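You operate a simulated robot arm through the tools that you are given. There is no shell and no other tool.

You run a simulated robot arm. Do the job below in one go: nothing can be reset, and whatever is moved stays where it is left.

JOB
Close up the damp cabinet, fill its water tray to MAX and wait till its dial shows green.
Fine: door latched, vent closed, feed knob closed again, nothing spilt. Where these are worked on the way, their far stop is far enough and under half their travel is too little: feed knob.

It is judged by the outcome, as a careful person would: the job done as asked, and still so three seconds after it is handed in. It fails if anything else is knocked over, pushed out of place, dropped, spilled or broken.

ROBOT AND FRAMES
A 6-joint arm with a two-finger parallel gripper, fixed in place. Base frame: the origin is on the floor under the middle of its stand, x ahead of it, y to its left, z up. Lengths are in mm, angles in degrees, forces in N, time in s.
With the tool pointing down near the work surface it reaches from about 360 to 760 mm from the base axis. Its first joint turns from -66.0 to 66.0 degrees. Payload 2.45 kg.
The tool frame sits at the grasp point between the pads (the TCP): z along the fingers, y along the line on which they close. The tips reach 24 mm beyond it. The gripper opens to 68 mm. The fingers are 17 mm wide and 10 mm thick; the gripper's body (40 by 70 mm) begins 41 mm behind the TCP.
Orientation is that of the tool frame in the base frame, as a unit quaternion [x, y, z, w]. With the fingers straight down and closing along the base's y, the tool's x points along the base's -x, its y along +y and its z along -z.

CONTROLS
- The arm moves only by the tool move_arm. Its argument "commands" is a list that holds one entry, the list of rows, each a list of 7 numbers: the shift along the base's x, y, z in units of 100 mm (1.0 is 100 mm), then the turn, a rotation vector about the base's x, y, z in units of 120 degrees (1.0 is 120 degrees), then the gripper command, from -1 (fully open) to 1 (shut), values between in proportion. In form: [[[dx, dy, dz, wx, wy, wz, grip], ...]]. A call has 1 to 20 rows; each row is the pose to reach, as a shift and turn from the pose commanded when the call began. A call with a number of a shift or a turn outside -1 to 1 is refused whole. Rows are played at 5 a second. More than 50 mm and 8.6 degrees between two rows, or a gripper value outside its range, and nothing of the call is played. A pose out of reach is approached as far as the arm can. The call stops where the force on the tool passes 40 N (or 10 N more than at its start, if that is more) or the arm is blocked; 0.2 s more then pass. The fingers move at their own pace (about 108 mm/s each) and stop on an object; they squeeze with about 22 N. The grip force told is the motor's: it shows also when the fingers shut on nothing. Time passes only in rows, and 0.2 s behind the last, so rows that repeat a pose let the fingers close. It gives the time, the measured TCP pose, the force on the tool (base axes), the opening and the grip force at its end, in the units of the frame above (readings bear some noise), with the torque about the TCP (base axes, N m) and any sound that the robot's microphone picked up.
- Cameras (640 x 400 px; columns grow to the right, rows downward): "scene" is fixed at [182.4, 426.5, 1470]; the picture's right is [-0.60, -0.80, 0.00], its down [-0.42, 0.32, -0.85] and it looks along [0.68, -0.52, -0.52] (base axes); focal length 214 px, centre (320, 200). "wrist" rides on the gripper at [84, 11, -75] in the tool frame; the picture's right is [-0.13, 0.99, 0.00], its down [-0.60, -0.08, -0.79] and it looks along [-0.79, -0.10, 0.61] (tool axes); focal length 251 px, centre (320, 200). There is no depth. A picture from a camera that has moved, and an enlarged one, comes with that camera's place and axes in the base frame and with its lens.
- camera(camera): a new picture of that camera. No time passes.
- zoom(camera, box): a new picture of the part [left, top, right, bottom] of that camera's present view, enlarged. No time passes.
- job_done(): hands the job in; it is judged then, once.

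Nothing tells you positions but the pictures and the camera data. Unless the task says otherwise, let go and move clear before handing in.

The tools are called after "Emit:" as a command line: name --argument value ..., lists and objects as JSON in quotes. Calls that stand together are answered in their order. move_arm: Moves the arm, as the interface text tells. Its arguments: {"type":"object","properties":{"commands":{"type":"array","items":{"type":"array","items":{"type":"array","items":{"type":"number"}}}}},"required":["commands"]} The other tools are called the same way: camera (camera) takes a picture; zoom (camera, box) takes an enlarged picture of a part of a camera's view; job_done () hands the job in.

At the start:

```text
time: 0.0
position: [421.3, 107.9, 1418.8]
orientation: [0.0, 1.0, 0.0, 0.0]
wrist_force: [0.2, 0.4, 0.0]
torque: [-0.01, 0.0, 0.0]
opening: 68.0
finger_force: 0.1
```

scene: 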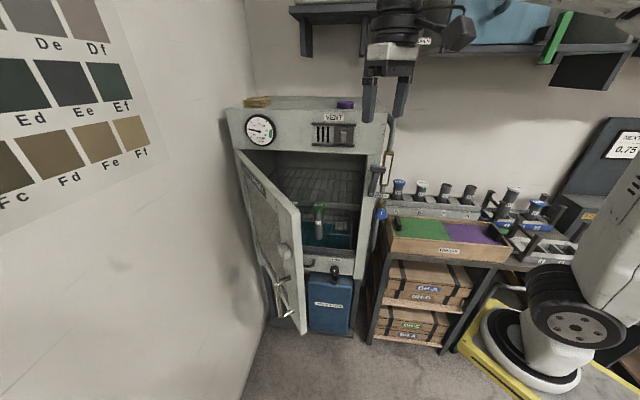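
wrist: 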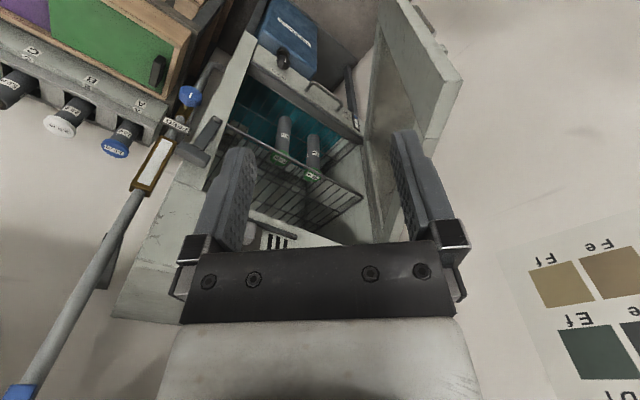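

I see a grey cabinet with its door open, a dial and a vent slider at its top, a tray with blue water inside, and a feed pipe with a sight glass and blue knob on its right side. First I'll look closer at all of these.

Emit:
zoom --camera "scene" --box '[220, 85, 400, 200]'

Emit:
zoom --camera "scene" --box '[230, 190, 400, 340]'

Emit:
zoom --camera "scene" --box '[340, 110, 420, 260]'

Emit:
zoom --camera "wrist" --box '[100, 0, 460, 250]'

Emit:
zoom --camera "wrist" --box '[100, 60, 260, 240]'

```text
3.48 times, centred on (310, 142) of scene
camera zoom: at [182.4, 426.5, 1470.0], right [-0.6, -0.8, 0.0], down [-0.42, 0.32, -0.85], along [0.68, -0.52, -0.52], focal length 746 px, centre (355, 400)
```

zoom: 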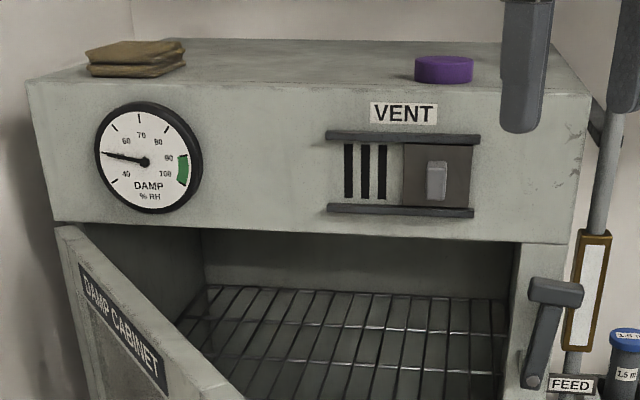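

```text
2.67 times, centred on (315, 265) of scene
camera zoom: at [182.4, 426.5, 1470.0], right [-0.6, -0.8, 0.0], down [-0.42, 0.32, -0.85], along [0.68, -0.52, -0.52], focal length 572 px, centre (333, 27)
```

zoom: 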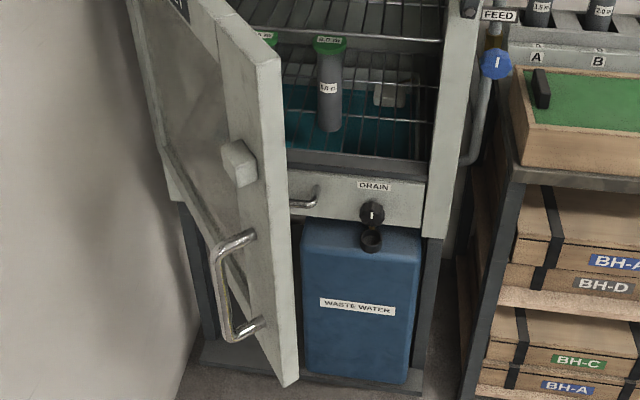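

```text
2.67 times, centred on (380, 185) of scene
camera zoom: at [182.4, 426.5, 1470.0], right [-0.6, -0.8, 0.0], down [-0.42, 0.32, -0.85], along [0.68, -0.52, -0.52], focal length 572 px, centre (160, 240)
```

zoom: 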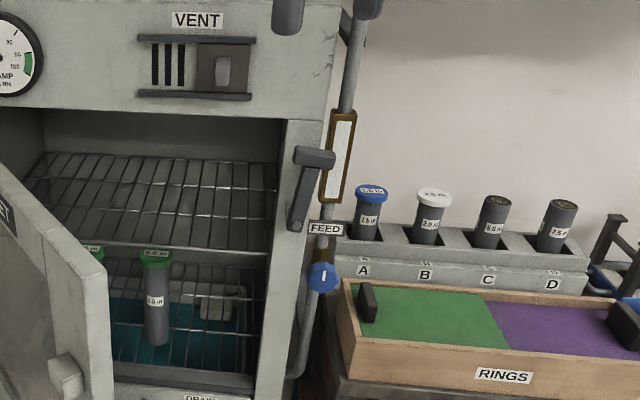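

```text
1.60 times, centred on (280, 125) of wrist
camera zoom: at [338.1, 120.7, 1493.8], right [0.13, 0.99, 0.0], down [0.6, -0.08, 0.79], along [0.79, -0.1, -0.61], focal length 402 px, centre (384, 320)
```

zoom: 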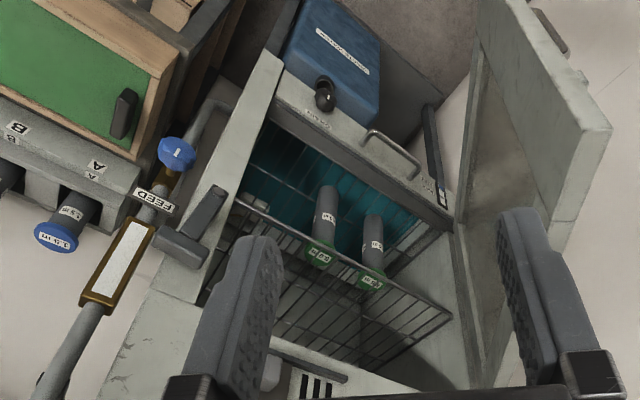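

```text
2.22 times, centred on (180, 150) of wrist
camera zoom: at [338.1, 120.7, 1493.8], right [0.13, 0.99, 0.0], down [0.6, -0.08, 0.79], along [0.79, -0.1, -0.61], focal length 559 px, centre (631, 311)
```

zoom: 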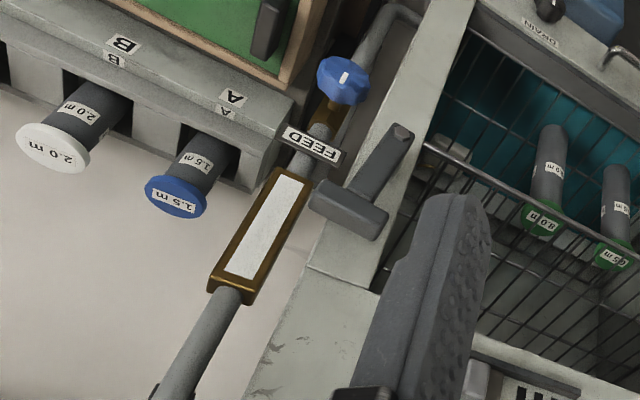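

I can place the blue feed knob at roughly (606, -210, 963); the door opens to the left side with a latch lever on the right post. I'll zoom on the tray, sight glass, latch and door before moving.

Emit:
zoom --camera "scene" --box '[295, 190, 375, 285]'

Emit:
zoom --camera "scene" --box '[365, 120, 400, 175]'

Emit:
zoom --camera "scene" --box '[360, 160, 400, 225]'

Emit:
zoom --camera "wrist" --box '[220, 40, 400, 200]'

Emit:
zoom --camera "scene" --box '[225, 100, 285, 145]'

Emit:
zoom --camera "scene" --box '[235, 145, 310, 335]'

```text
4.21 times, centred on (335, 238) of scene
camera zoom: at [182.4, 426.5, 1470.0], right [-0.6, -0.8, 0.0], down [-0.42, 0.32, -0.85], along [0.68, -0.52, -0.52], focal length 903 px, centre (257, 42)
```

zoom: 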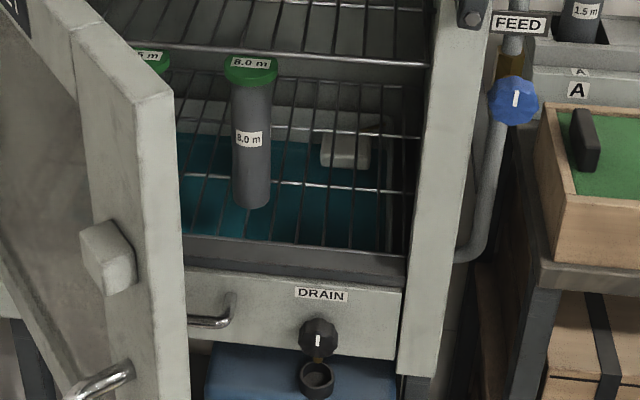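

```text
7.27 times, centred on (382, 148) of scene
camera zoom: at [182.4, 426.5, 1470.0], right [-0.6, -0.8, 0.0], down [-0.42, 0.32, -0.85], along [0.68, -0.52, -0.52], focal length 1560 px, centre (-134, 582)
```

zoom: 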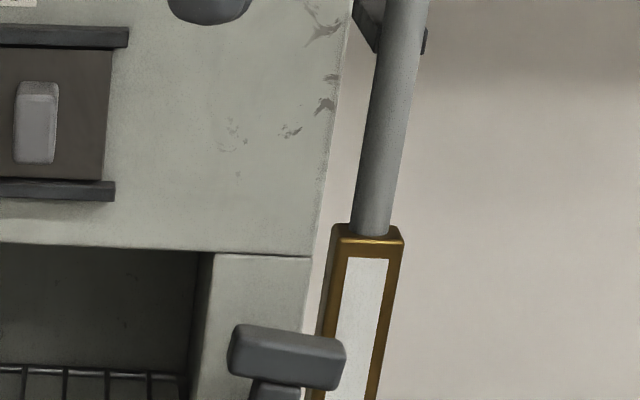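

```text
6.15 times, centred on (380, 192) of scene
camera zoom: at [182.4, 426.5, 1470.0], right [-0.6, -0.8, 0.0], down [-0.42, 0.32, -0.85], along [0.68, -0.52, -0.52], focal length 1320 px, centre (-49, 246)
```

zoom: 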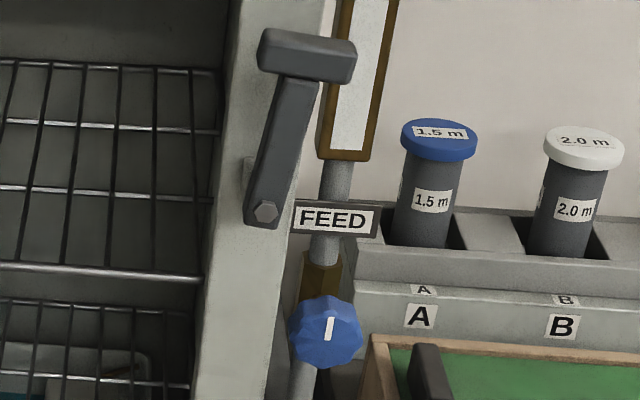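

```text
2.50 times, centred on (310, 120) of wrist
camera zoom: at [338.1, 120.7, 1493.8], right [0.13, 0.99, 0.0], down [0.6, -0.08, 0.79], along [0.79, -0.1, -0.61], focal length 629 px, centre (345, 400)
```

zoom: 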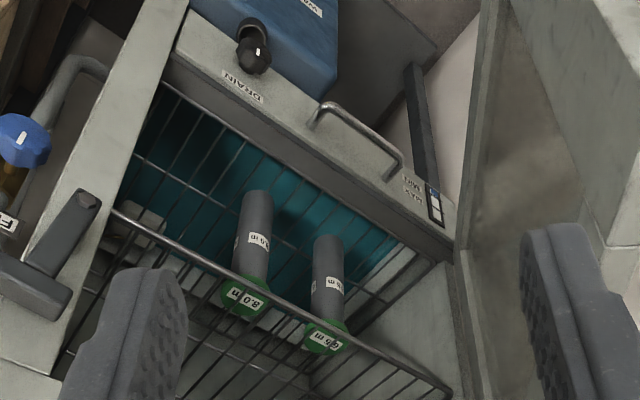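

```text
8.89 times, centred on (255, 122) of scene
camera zoom: at [182.4, 426.5, 1470.0], right [-0.6, -0.8, 0.0], down [-0.42, 0.32, -0.85], along [0.68, -0.52, -0.52], focal length 1906 px, centre (898, 889)
```

zoom: 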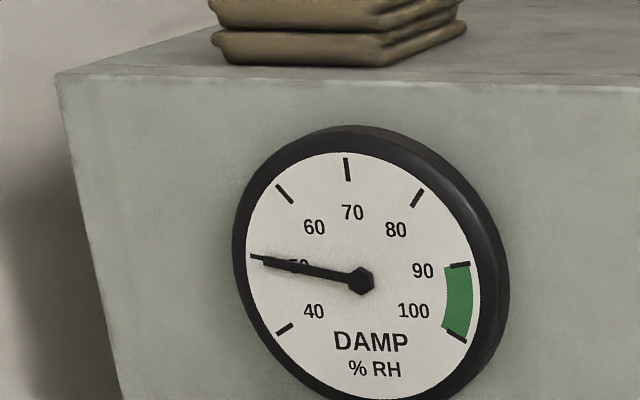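

```text
2.11 times, centred on (272, 240) of scene
camera zoom: at [182.4, 426.5, 1470.0], right [-0.6, -0.8, 0.0], down [-0.42, 0.32, -0.85], along [0.68, -0.52, -0.52], focal length 452 px, centre (420, 116)
```

zoom: 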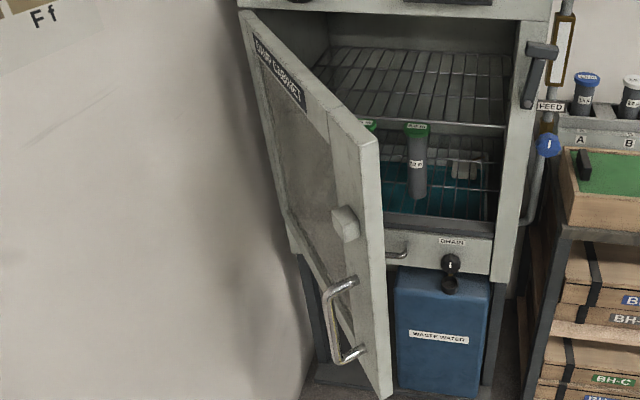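

I place the door's free top corner near (492, 254, 1226), the latch pivot near (597, -113, 1091) and the tray's MAX/MIN gauge on the left of the tray front. Next I move back and tilt the wrist camera up for a squarer view of the cabinet.

Emit:
move_arm --commands '[[[-0.15, -0.1, 0, 0, -0.06, 0, -1], [-0.3, -0.2, 0, 0, -0.12, 0, -1], [-0.45, -0.3, 0, 0, -0.18, 0, -1], [-0.6, -0.4, 0, 0, -0.24, 0, -1], [-0.6, -0.4, 0, 0, -0.24, 0, -1]]]'

Emit:
camera --camera "wrist"

Emit:
camera --camera "scene"

```text
time: 1.2
position: [423.2, 99.2, 1448.2]
orientation: [0.0, 0.969, 0.0, 0.248]
wrist_force: [0.1, -0.2, -0.7]
torque: [0.01, 0.0, 0.02]
opening: 68.0
finger_force: 0.0
out of reach, approached as far as the arm can: row 3, 4, 5
```

```text
taken
camera wrist: at [313.5, 109.8, 1474.0], right [0.11, 0.99, 0.06], down [0.15, -0.08, 0.99], along [0.98, -0.1, -0.15], focal length 251 px, centre (320, 200)
```

wrist: 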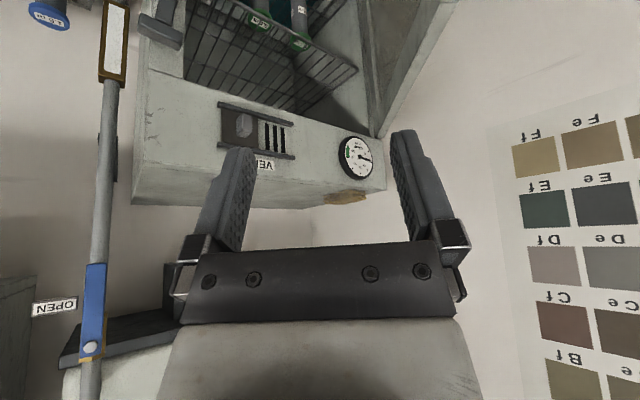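

```text
taken
```

scene: 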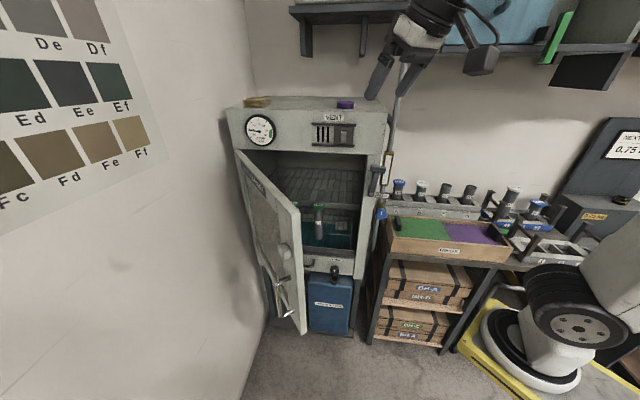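

The tilted view shows the vent, dial and an upstream blue lever valve labelled OPEN on the feed pipe. I'll zoom in on these.

Emit:
zoom --camera "wrist" --box '[20, 240, 180, 380]'

Emit:
zoom --camera "wrist" --box '[20, 0, 200, 120]'

Emit:
zoom --camera "wrist" --box '[120, 0, 400, 220]'

Emit:
zoom --camera "scene" --box '[360, 60, 420, 220]'

```text
2.86 times, centred on (100, 310) of wrist
camera zoom: at [313.5, 109.8, 1474.0], right [0.11, 0.99, 0.06], down [0.15, -0.08, 0.99], along [0.98, -0.1, -0.15], focal length 718 px, centre (949, -114)
```

zoom: 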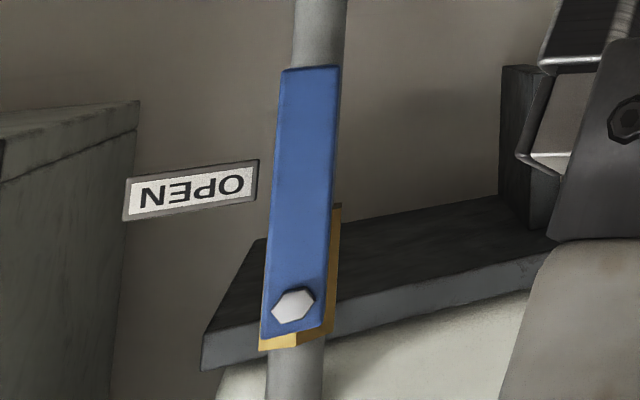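

```text
3.33 times, centred on (110, 60) of wrist
camera zoom: at [313.5, 109.8, 1474.0], right [0.11, 0.99, 0.06], down [0.15, -0.08, 0.99], along [0.98, -0.1, -0.15], focal length 838 px, centre (1020, 667)
```

zoom: 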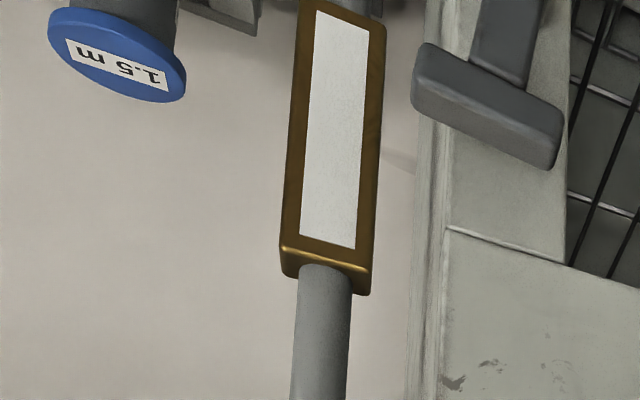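

```text
1.82 times, centred on (260, 110) of wrist
camera zoom: at [313.5, 109.8, 1474.0], right [0.11, 0.99, 0.06], down [0.15, -0.08, 0.99], along [0.98, -0.1, -0.15], focal length 457 px, centre (429, 364)
```

zoom: 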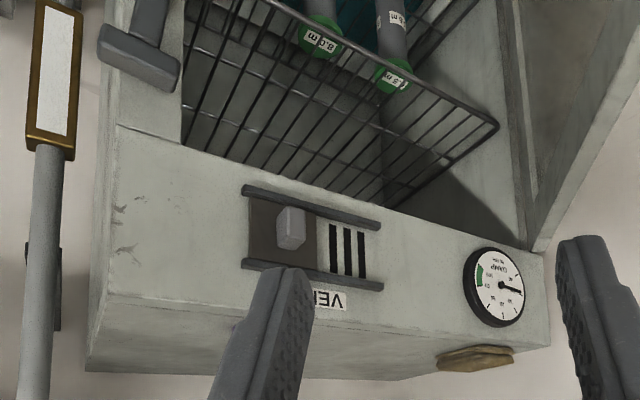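

```text
2.50 times, centred on (390, 140) of scene
camera zoom: at [182.4, 426.5, 1470.0], right [-0.6, -0.8, 0.0], down [-0.42, 0.32, -0.85], along [0.68, -0.52, -0.52], focal length 536 px, centre (145, 350)
```

zoom: 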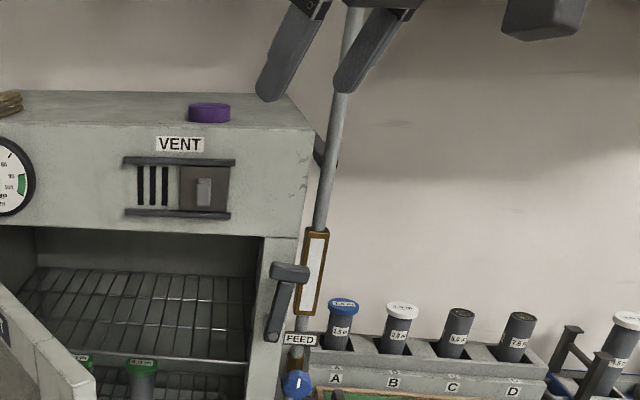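

The cabinet front runs along e ≈ (0.75, 0.66) with the outward normal n ≈ (-0.66, 0.75); vent tab near (680, -43, 1287), dial near (891, 144, 1291). I'll undo the tilt to learn how commanded poses carry over, then yaw the tool to square up with the cabinet.

Emit:
move_arm --commands '[[[0.15, 0.1, 0, 0, 0.06, 0, -1], [0.3, 0.2, 0, 0, 0.12, 0, -1], [0.45, 0.3, 0, 0, 0.18, 0, -1], [0.6, 0.4, 0, 0, 0.24, 0, -1], [0.6, 0.4, 0, 0, 0.24, 0, -1]]]'

```text
time: 2.4
position: [484.8, 136.7, 1447.9]
orientation: [0.0, 1.0, 0.001, -0.001]
wrist_force: [-0.4, 0.2, 0.5]
torque: [0.01, 0.0, 0.0]
opening: 68.2
finger_force: 0.2
```

The commanded pose tracks what was actually reached. Now I yaw the tool -48.7° to face the cabinet front and descend a little for a closer view.

Emit:
move_arm --commands '[[[0, -0.05, -0.15, 0, 0, -0.0677, -1], [0, -0.1, -0.3, 0, 0, -0.1353, -1], [0, -0.15, -0.45, 0, 0, -0.203, -1], [0, -0.2, -0.6, 0, 0, -0.2707, -1], [0, -0.25, -0.8, 0, 0, -0.3383, -1], [0, -0.3, -1.0, 0, 0, -0.406, -1], [0, -0.3, -1.0, 0, 0, -0.406, -1]]]'

Emit:
camera --camera "wrist"

Emit:
camera --camera "scene"

```text
time: 4.0
position: [485.2, 104.8, 1347.4]
orientation: [0.414, 0.91, 0.0, 0.0]
wrist_force: [-0.1, -0.3, -0.7]
torque: [0.0, 0.0, -0.02]
opening: 68.0
finger_force: 0.1
```

```text
taken
camera wrist: at [438.6, 176.5, 1422.7], right [0.83, 0.56, 0.0], down [0.34, -0.51, 0.79], along [0.44, -0.66, -0.61], focal length 251 px, centre (320, 200)
```

wrist: 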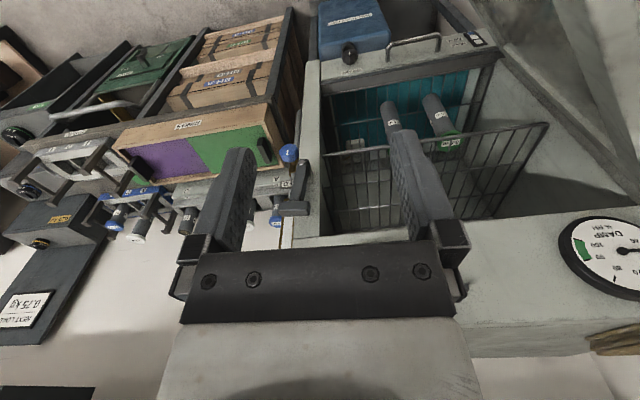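

```text
taken
```

scene: 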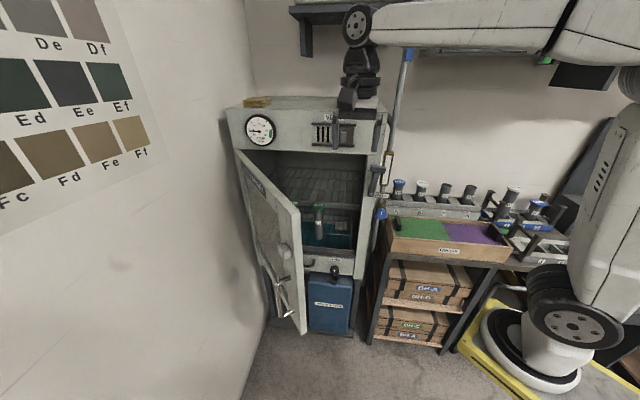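

Now I'm facing the cabinet front. Zooming on the gauge, latch/knob area.

Emit:
zoom --camera "wrist" --box '[310, 10, 510, 130]'

Emit:
zoom --camera "wrist" --box '[240, 120, 340, 260]'

Emit:
zoom --camera "wrist" --box '[430, 20, 500, 60]'

Emit:
zoom --camera "scene" --box '[290, 95, 400, 170]'

```text
3.20 times, centred on (410, 70) of wrist
camera zoom: at [438.6, 176.5, 1422.7], right [0.83, 0.56, 0.0], down [0.34, -0.51, 0.79], along [0.44, -0.66, -0.61], focal length 805 px, centre (32, 616)
```

zoom: 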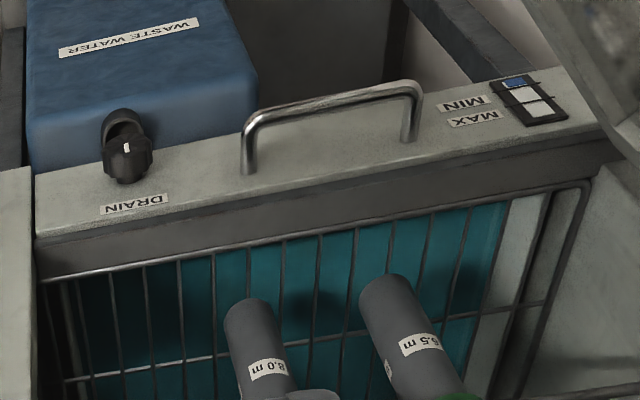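

```text
2.86 times, centred on (290, 190) of wrist
camera zoom: at [438.6, 176.5, 1422.7], right [0.83, 0.56, 0.0], down [0.34, -0.51, 0.79], along [0.44, -0.66, -0.61], focal length 718 px, centre (406, 229)
```

zoom: 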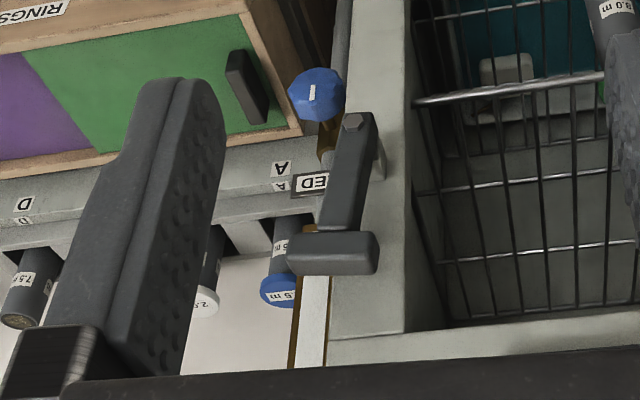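

```text
9.14 times, centred on (465, 40) of wrist
camera zoom: at [438.6, 176.5, 1422.7], right [0.83, 0.56, 0.0], down [0.34, -0.51, 0.79], along [0.44, -0.66, -0.61], focal length 2299 px, centre (-1006, 1663)
```

zoom: 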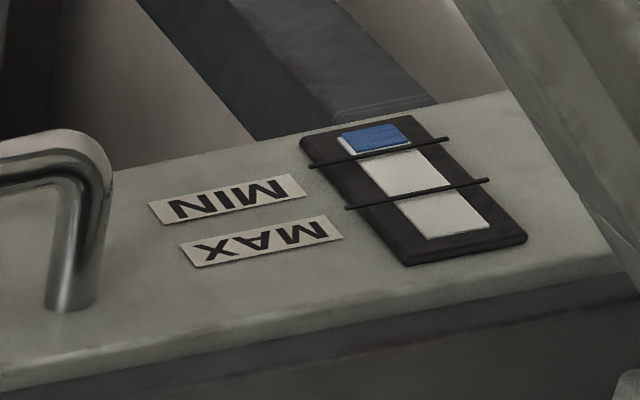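

```text
5.33 times, centred on (345, 132) of scene
camera zoom: at [182.4, 426.5, 1470.0], right [-0.6, -0.8, 0.0], down [-0.42, 0.32, -0.85], along [0.68, -0.52, -0.52], focal length 1144 px, centre (187, 560)
```

zoom: 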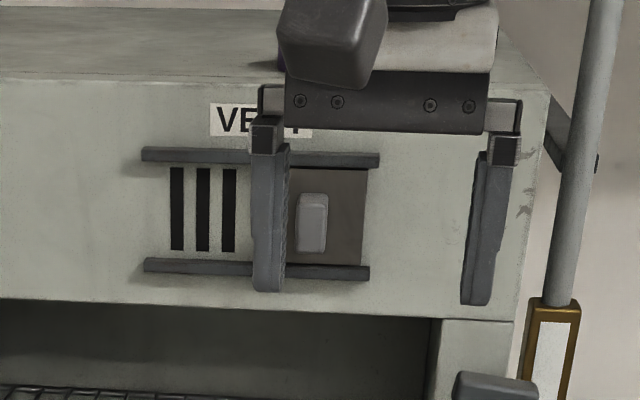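

The tray gauge (black frame, blue just under MIN) is at about (930, 181, 679), below the door and so visible once the door is closed. Next I go down in front of the feed knob for a close look at its shape and clearances.

Emit:
move_arm --commands '[[[0, -0.4, -0.4, 0, 0, 0, -1], [0, -0.8, -0.8, 0, 0, 0, -1], [0, -1.0, -1.0, 0, 0, 0, -1]]]'

Emit:
move_arm --commands '[[[0, -0.2, -0.4, 0, 0, 0, -1], [0, -0.4, -0.8, 0, 0, 0, 0], [0, -0.6, -1.0, 0, 0, 0, 1], [0, -0.6, -1.0, 0, 0, 0, 1]]]'

Emit:
camera --camera "wrist"

Emit:
camera --camera "scene"

```text
refused: row 1 steps farther than a row can; nothing moved
```

```text
time: 5.0
position: [485.1, 46.6, 1247.5]
orientation: [0.412, 0.911, 0.001, 0.0]
wrist_force: [-0.5, 0.3, 0.4]
torque: [0.03, 0.03, -0.06]
opening: 0.0
finger_force: 21.6
```

```text
taken
camera wrist: at [438.5, 116.2, 1321.9], right [0.83, 0.56, 0.0], down [0.34, -0.51, 0.79], along [0.44, -0.66, -0.61], focal length 251 px, centre (320, 200)
```

wrist: 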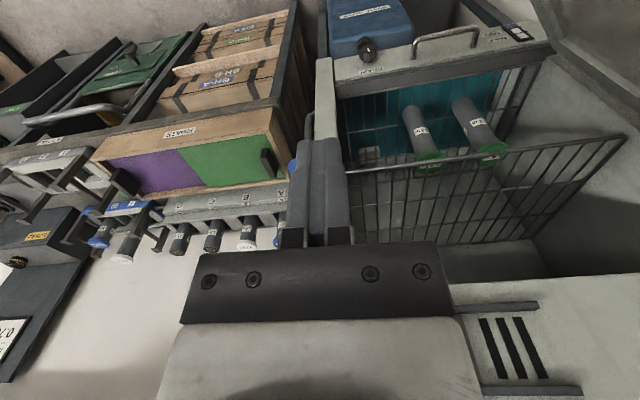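

```text
taken
```

scene: 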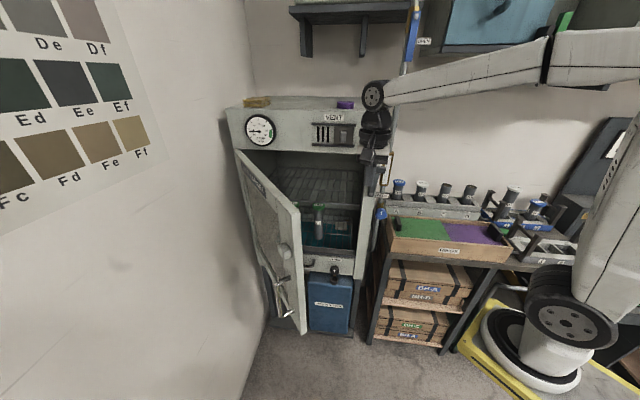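

The first call was refused for step size but the second ran safely; the gripper is at (485, 47, 1247). I continue toward (490, -70, 1045) in smaller steps.

Emit:
move_arm --commands '[[[0, -0.2, -0.35, 0, 0, 0, 1], [0, -0.4, -0.7, 0, 0, 0, 1], [0, -0.6, -1.0, 0, 0, 0, 1], [0, -0.6, -1.0, 0, 0, 0, 1]]]'

Emit:
camera --camera "wrist"

```text
time: 6.0
position: [483.9, -14.5, 1146.2]
orientation: [0.412, 0.911, 0.0, 0.0]
wrist_force: [0.6, 0.0, -0.6]
torque: [0.0, 0.0, -0.03]
opening: 0.2
finger_force: 21.7
```

```text
taken
camera wrist: at [436.7, 56.9, 1221.0], right [0.83, 0.56, 0.0], down [0.34, -0.51, 0.79], along [0.44, -0.66, -0.61], focal length 251 px, centre (320, 200)
```

wrist: 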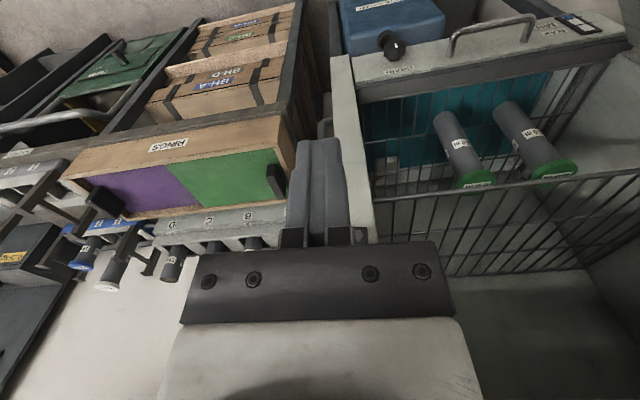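

The shut fingers hide the knob, so I'll open them and move along to look between them.

Emit:
move_arm --commands '[[[0, -0.2, -0.35, 0, 0, 0, -1], [0, -0.4, -0.6, 0, 0, 0, -1], [0, -0.4, -0.6, 0, 0, 0, -1]]]'

Emit:
camera --camera "wrist"

Emit:
zoom --camera "wrist" --box '[230, 80, 410, 240]'

```text
time: 6.8
position: [483.9, -52.6, 1087.1]
orientation: [0.412, 0.911, 0.0, 0.0]
wrist_force: [0.8, 1.4, -0.1]
torque: [-0.01, 0.02, 0.0]
opening: 68.0
finger_force: 0.0
```

```text
taken
camera wrist: at [437.1, 17.8, 1161.6], right [0.83, 0.56, 0.0], down [0.34, -0.51, 0.79], along [0.44, -0.66, -0.61], focal length 251 px, centre (320, 200)
```

wrist: 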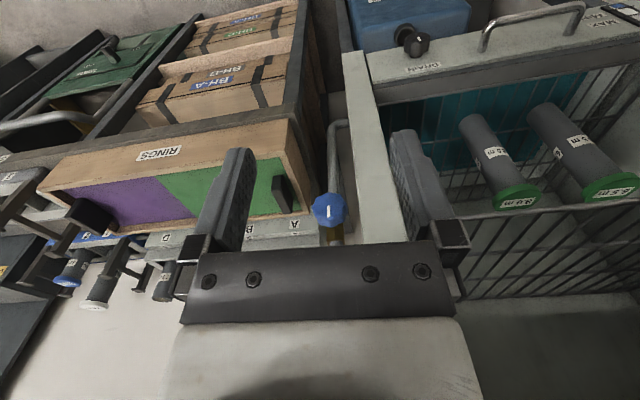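

```text
2.50 times, centred on (320, 160) of wrist
camera zoom: at [437.1, 17.8, 1161.6], right [0.83, 0.56, 0.0], down [0.34, -0.51, 0.79], along [0.44, -0.66, -0.61], focal length 629 px, centre (320, 300)
```

zoom: 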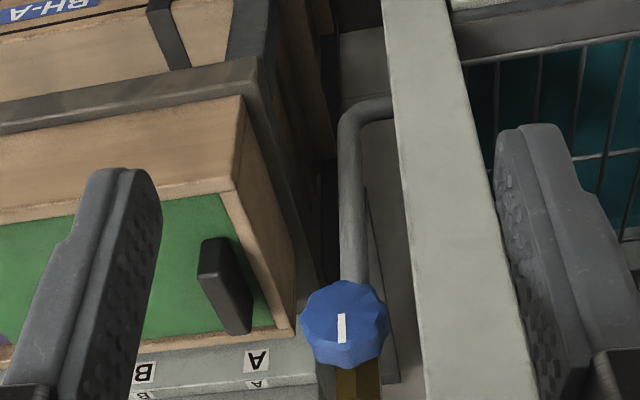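

The knob face is at about (605, -210, 964), ~48 mm across, roughly 42 mm right of and 58 mm behind the cabinet's front-right edge. Before planning the door, I look at the door's free edge in detail.

Emit:
zoom --camera "scene" --box '[265, 185, 315, 225]'

Emit:
zoom --camera "scene" --box '[265, 220, 315, 340]'

Emit:
zoom --camera "scene" --box '[225, 140, 305, 215]'

```text
10.00 times, centred on (290, 205) of scene
camera zoom: at [182.4, 426.5, 1470.0], right [-0.6, -0.8, 0.0], down [-0.42, 0.32, -0.85], along [0.68, -0.52, -0.52], focal length 2145 px, centre (620, 150)
```

zoom: 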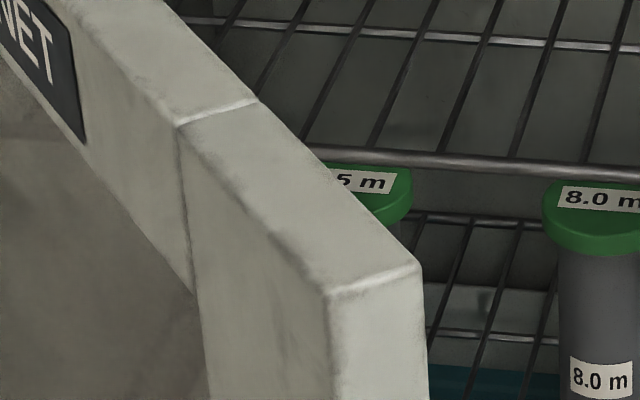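

```text
3.33 times, centred on (290, 280) of scene
camera zoom: at [182.4, 426.5, 1470.0], right [-0.6, -0.8, 0.0], down [-0.42, 0.32, -0.85], along [0.68, -0.52, -0.52], focal length 715 px, centre (420, -67)
```

zoom: 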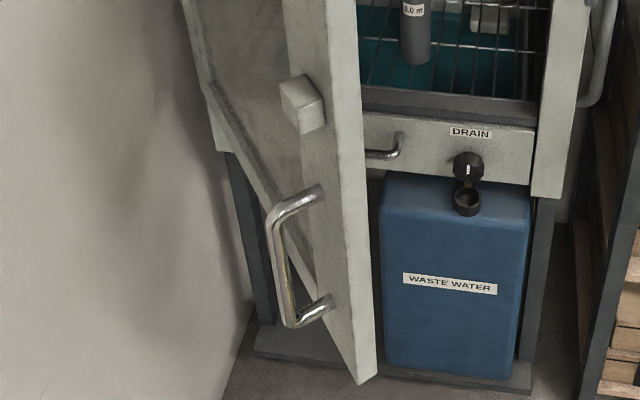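

```text
5.33 times, centred on (265, 178) of scene
camera zoom: at [182.4, 426.5, 1470.0], right [-0.6, -0.8, 0.0], down [-0.42, 0.32, -0.85], along [0.68, -0.52, -0.52], focal length 1144 px, centre (613, 320)
```

zoom: 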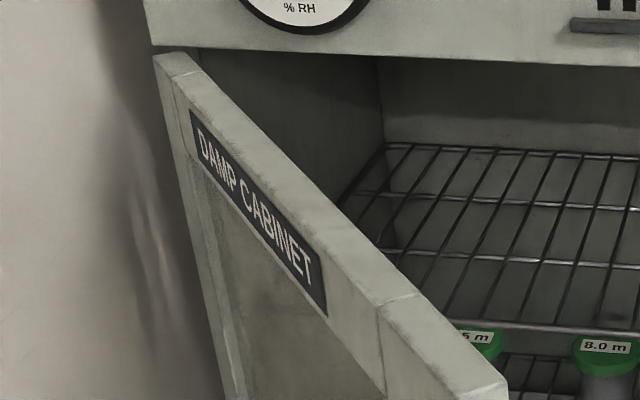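

The door is about 20 mm thick with its outer top free corner near (499, 260, 1220), opened about 46°. I'll tilt the shut fingers 30° inward, rise over the door and come down on its outer side to push it closed near the top.

Emit:
move_arm --commands '[[[0, 0.2, 0.25, -0.0376, -0.033, 0, 1], [0, 0.4, 0.5, -0.0752, -0.066, 0, 1], [0, 0.6, 0.75, -0.1128, -0.099, 0, 1], [0.1, 0.8, 1.0, -0.1504, -0.132, 0, 1], [0.2, 1.0, 1.0, -0.188, -0.165, 0, 1], [0.2, 1.0, 1.0, -0.188, -0.165, 0, 1]]]'

Emit:
move_arm --commands '[[[0.1, 0.1, 0.4, 0, 0, 0, 1], [0.2, 0.3, 0.8, 0, 0, 0, 1], [0.3, 0.6, 1.0, 0, 0, 0, 1], [0.45, 0.9, 1.0, 0, 0, 0, 1], [0.45, 1.0, 1.0, 0, 0, 0, 1]]]'

```text
time: 8.2
position: [504.0, 47.0, 1188.1]
orientation: [0.398, 0.88, -0.107, 0.237]
wrist_force: [-0.3, 0.2, -0.6]
torque: [0.01, 0.01, -0.03]
opening: 0.0
finger_force: 22.5
```

```text
time: 9.4
position: [548.9, 147.2, 1287.9]
orientation: [0.398, 0.88, -0.107, 0.236]
wrist_force: [0.1, -0.9, -0.5]
torque: [0.05, 0.0, 0.02]
opening: 0.2
finger_force: 22.2
```

Above the door height now at (549, 147, 1288). I check the view before crossing over the door.

Emit:
camera --camera "scene"

Emit:
move_arm --commands '[[[0, 0.4, 0.1, 0, 0, 0, 1], [0, 0.8, 0.15, 0, 0, 0, 1], [0, 1.0, 0.15, 0, 0, 0, 1], [0, 1.0, 0.15, 0, 0, 0, 1]]]'

Emit:
camera --camera "scene"

Emit:
camera --camera "wrist"

```text
taken
```

scene: 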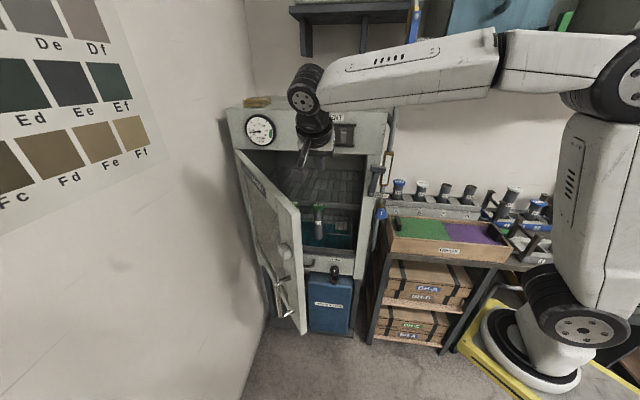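

```text
time: 10.4
position: [549.8, 247.1, 1300.4]
orientation: [0.398, 0.88, -0.106, 0.236]
wrist_force: [0.3, 1.2, -0.1]
torque: [0.0, -0.01, 0.02]
opening: 0.0
finger_force: 21.6
```

```text
taken
```

scene: 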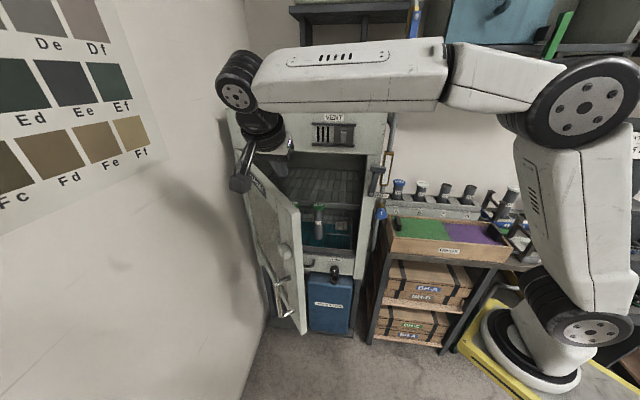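

```text
taken
camera wrist: at [486.0, 337.3, 1323.7], right [0.82, 0.57, 0.06], down [0.02, -0.15, 0.99], along [0.57, -0.81, -0.13], focal length 251 px, centre (320, 200)
```

wrist: 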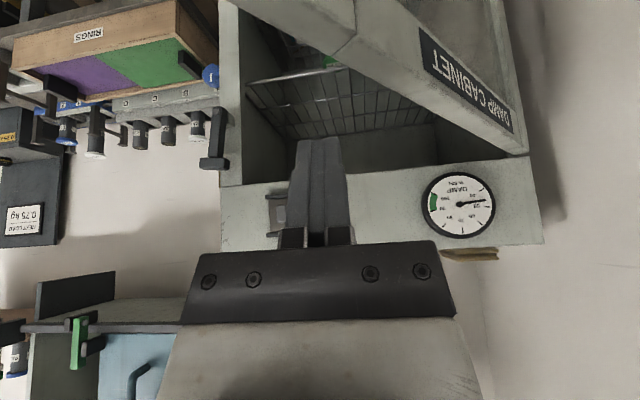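

The door corner projections match my estimate. Now I move past the door's outer face (y ≈ 313), then lower the tips to z ≈ 1190.

Emit:
move_arm --commands '[[[0, 0.3, 0, 0, 0, 0, 1], [0, 0.66, 0, 0, 0, 0, 1], [0, 0.66, -0.4, 0, 0, 0, 1], [0, 0.66, -0.85, 0, 0, 0, 1], [0, 0.66, -0.9, 0, 0, 0, 1], [0, 0.66, -0.9, 0, 0, 0, 1]]]'

Emit:
camera --camera "scene"

Emit:
camera --camera "wrist"

```text
time: 11.8
position: [549.3, 312.2, 1212.8]
orientation: [0.399, 0.88, -0.107, 0.236]
wrist_force: [-0.6, -0.8, -1.0]
torque: [0.0, -0.03, -0.05]
opening: 0.0
finger_force: 22.0
```

```text
taken
```

scene: 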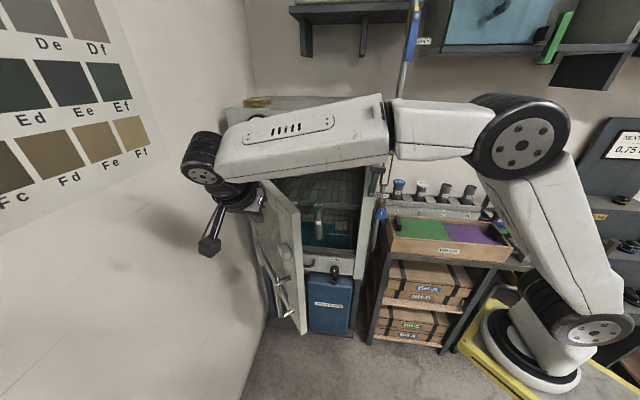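

```text
taken
camera wrist: at [486.1, 402.7, 1234.7], right [0.82, 0.57, 0.06], down [0.02, -0.15, 0.99], along [0.57, -0.81, -0.13], focal length 251 px, centre (320, 200)
```

wrist: 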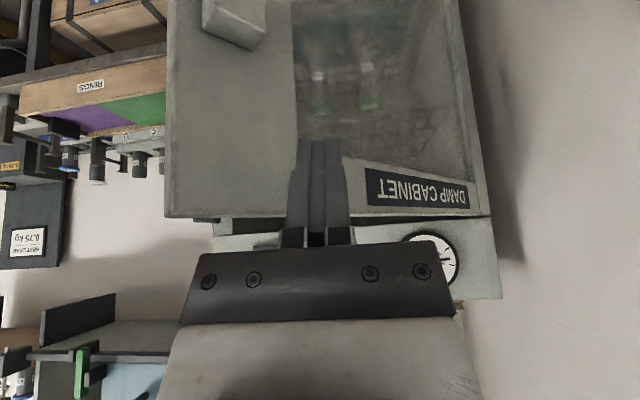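

The shut fingertips are just outside the door's stile at z ≈ 1192. I start pushing the door closed gently along its arc.

Emit:
move_arm --commands '[[[-0.02, -0.2, 0, 0, 0, 0, 1], [-0.04, -0.39, 0, 0, 0, 0, 1], [-0.05, -0.55, 0, 0, 0, 0, 1], [-0.06, -0.7, 0, 0, 0, 0, 1], [-0.06, -0.85, 0, 0, 0, 0, 1], [-0.06, -1.0, 0, 0, 0, 0, 1]]]'

Emit:
camera --camera "scene"

Emit:
camera --camera "wrist"

```text
time: 13.2
position: [545.6, 211.3, 1213.7]
orientation: [0.397, 0.88, -0.107, 0.236]
wrist_force: [-0.4, 0.2, -0.3]
torque: [-0.01, 0.04, -0.04]
opening: 0.0
finger_force: 22.0
```

```text
taken
```

scene: 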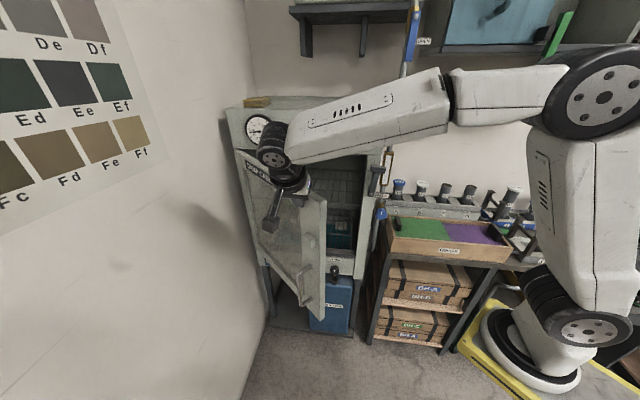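

```text
taken
camera wrist: at [480.7, 302.8, 1235.7], right [0.82, 0.57, 0.06], down [0.02, -0.15, 0.99], along [0.57, -0.81, -0.13], focal length 251 px, centre (320, 200)
```

wrist: 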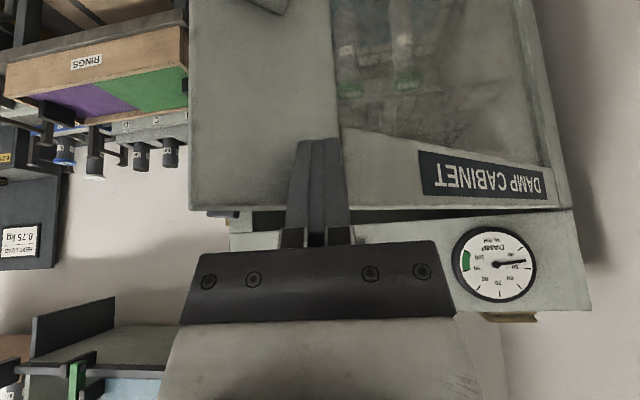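

The door swings with the push. Continuing along the arc.

Emit:
move_arm --commands '[[[0.01, -0.17, 0, 0, 0, 0, 1], [0.02, -0.34, 0, 0, 0, 0, 1], [0.04, -0.52, 0, 0, 0, 0, 1], [0.07, -0.66, 0, 0, 0, 0, 1], [0.1, -0.8, 0, 0, 0, 0, 1], [0.15, -0.97, 0, 0, 0, 0, 1]]]'

Emit:
camera --camera "wrist"

```text
time: 14.6
position: [558.8, 115.8, 1213.7]
orientation: [0.4, 0.879, -0.107, 0.236]
wrist_force: [-0.4, 0.1, 0.4]
torque: [0.01, 0.0, 0.0]
opening: 0.0
finger_force: 21.9
```

```text
taken
camera wrist: at [494.8, 206.4, 1235.6], right [0.82, 0.57, 0.06], down [0.02, -0.15, 0.99], along [0.57, -0.81, -0.13], focal length 251 px, centre (320, 200)
```

wrist: 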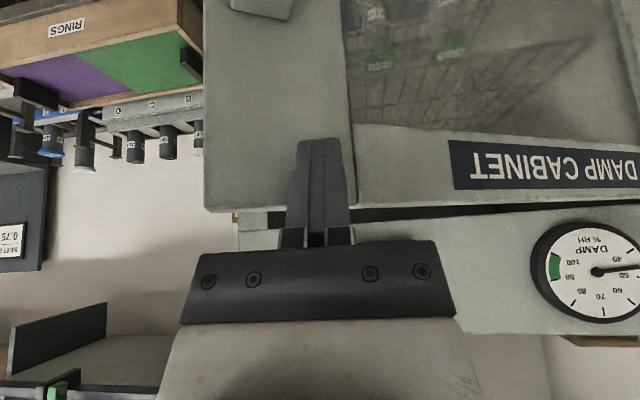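

Door at about 24° now; the tip path keeps clear of the latch lever. Continuing to about 9°.

Emit:
move_arm --commands '[[[0.04, -0.13, 0, 0, 0, 0, 1], [0.09, -0.26, 0, 0, 0, 0, 1], [0.15, -0.42, 0, 0, 0, 0, 1], [0.22, -0.58, 0, 0, 0, 0, 1], [0.32, -0.78, 0, 0, 0, 0, 1], [0.43, -0.97, 0, 0, 0, 0, 1]]]'

Emit:
camera --camera "wrist"

Emit:
camera --camera "scene"

```text
time: 16.0
position: [602.9, 18.1, 1214.6]
orientation: [0.399, 0.88, -0.107, 0.237]
wrist_force: [-0.8, -0.1, 1.0]
torque: [-0.03, 0.02, -0.01]
opening: 0.0
finger_force: 22.3
```

```text
taken
camera wrist: at [538.0, 108.5, 1237.4], right [0.82, 0.57, 0.06], down [0.02, -0.15, 0.99], along [0.57, -0.81, -0.13], focal length 251 px, centre (320, 200)
```

wrist: 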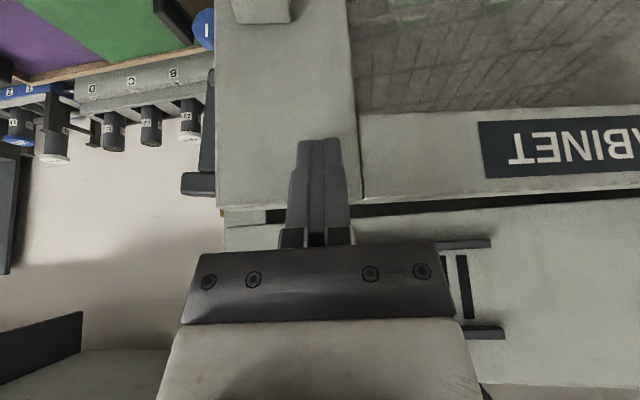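

```text
taken
```

scene: 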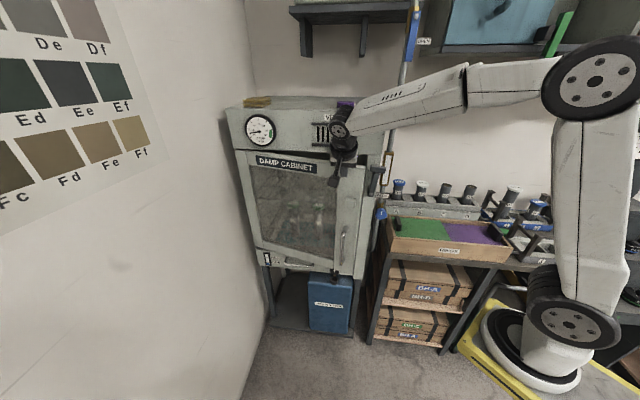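

Almost closed, and the gauge is now visible from the scene camera. I finish the push until it meets resistance.

Emit:
move_arm --commands '[[[0.06, -0.11, 0, 0, 0, 0, 1], [0.12, -0.2, 0, 0, 0, 0, 1], [0.18, -0.29, 0, 0, 0, 0, 1], [0.24, -0.37, 0, 0, 0, 0, 1], [0.3, -0.44, 0, 0, 0, 0, 1], [0.36, -0.51, 0, 0, 0, 0, 1], [0.41, -0.57, 0, 0, 0, 0, 1]]]'

Emit:
camera --camera "wrist"

Emit:
camera --camera "scene"

```text
time: 17.6
position: [643.2, -37.7, 1213.6]
orientation: [0.399, 0.879, -0.108, 0.236]
wrist_force: [-1.1, -0.7, 0.4]
torque: [-0.02, -0.01, -0.02]
opening: 0.1
finger_force: 21.4
```

```text
taken
camera wrist: at [579.4, 51.8, 1235.8], right [0.82, 0.57, 0.06], down [0.02, -0.15, 0.99], along [0.57, -0.81, -0.13], focal length 251 px, centre (320, 200)
```

wrist: 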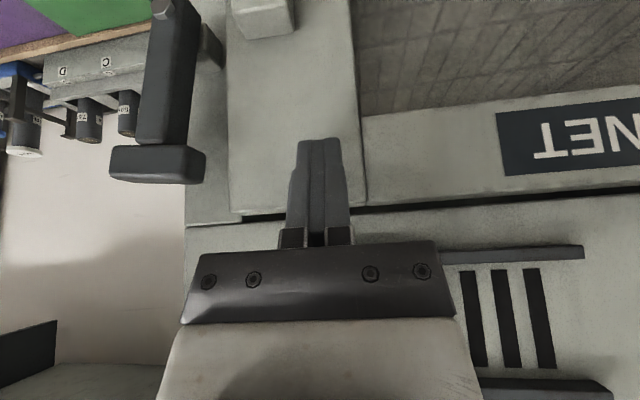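

```text
taken
```

scene: 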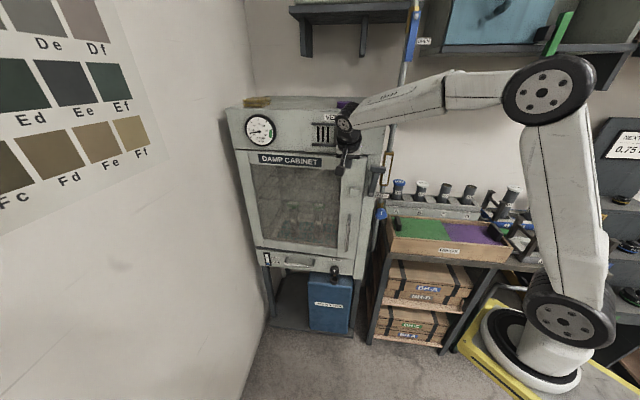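

Nearly flush with no resistance yet. I push a few millimetres at a time straight inward until contact force rises.

Emit:
move_arm --commands '[[[0.033, -0.038, 0, 0, 0, 0, 1], [0.066, -0.075, 0, 0, 0, 0, 1], [0.099, -0.113, 0, 0, 0, 0, 1], [0.132, -0.15, 0, 0, 0, 0, 1]]]'

Emit:
camera --camera "wrist"

```text
time: 18.1
position: [645.2, -37.0, 1212.2]
orientation: [0.396, 0.882, -0.106, 0.232]
wrist_force: [-5.9, 8.1, -1.9]
torque: [-0.5, -0.34, 0.17]
opening: 0.0
finger_force: 22.1
stopped in row 2: the force on the tool passed its limit at 48 N (the readings are from after the stop); the commanded pose is now the measured one
```

```text
taken
camera wrist: at [581.2, 52.3, 1235.4], right [0.82, 0.58, 0.06], down [0.03, -0.15, 0.99], along [0.58, -0.8, -0.14], focal length 251 px, centre (320, 200)
```

wrist: 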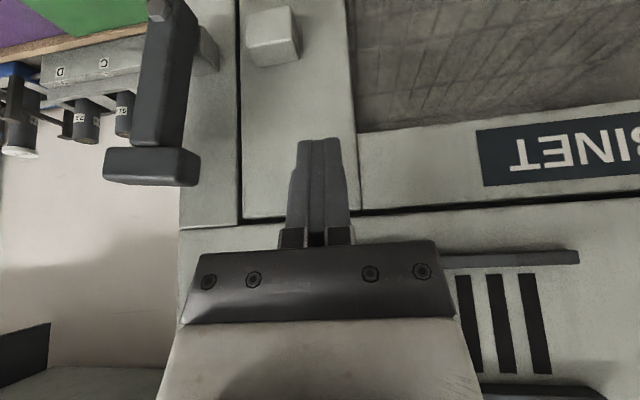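

The door is closed and flush against its stop. Now I look closely at the lever and the door's block to plan the latching.

Emit:
zoom --camera "wrist" --box '[80, 0, 330, 240]'

Emit:
zoom --camera "scene" --box '[320, 140, 410, 290]'

Emit:
zoom --camera "scene" --box '[250, 240, 320, 285]'

```text
1.67 times, centred on (205, 120) of wrist
camera zoom: at [581.2, 52.3, 1235.4], right [0.82, 0.58, 0.06], down [0.03, -0.15, 0.99], along [0.58, -0.8, -0.14], focal length 419 px, centre (512, 333)
```

zoom: 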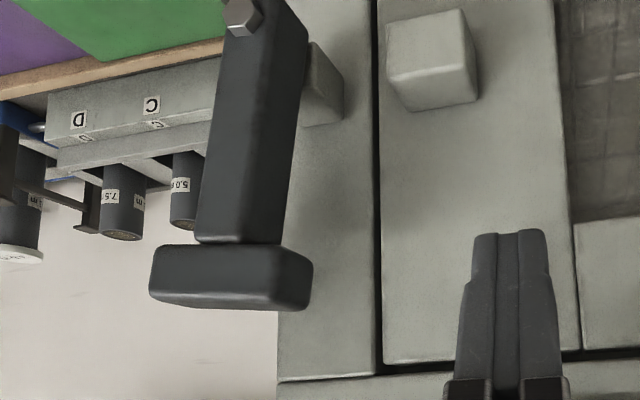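

```text
2.67 times, centred on (365, 215) of scene
camera zoom: at [182.2, 426.8, 1469.9], right [-0.6, -0.8, 0.0], down [-0.42, 0.31, -0.85], along [0.68, -0.52, -0.52], focal length 572 px, centre (200, 160)
```

zoom: 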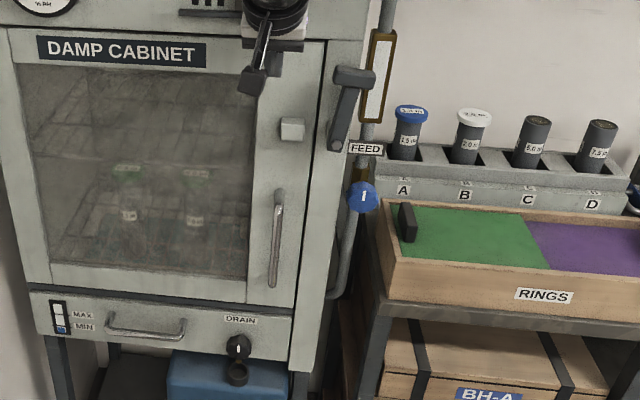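

```text
8.89 times, centred on (285, 262) of scene
camera zoom: at [182.2, 426.8, 1469.9], right [-0.6, -0.8, 0.0], down [-0.42, 0.31, -0.85], along [0.68, -0.52, -0.52], focal length 1906 px, centre (631, -356)
```

zoom: 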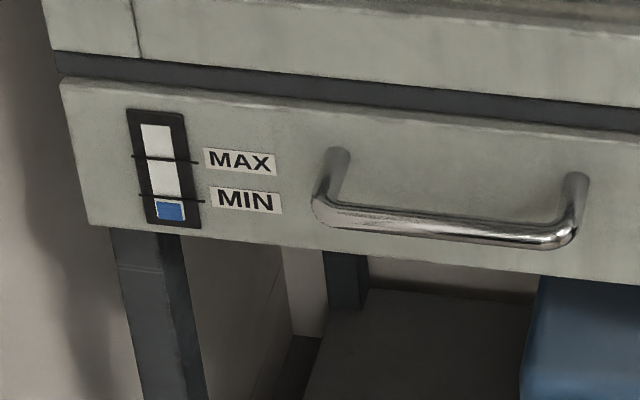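

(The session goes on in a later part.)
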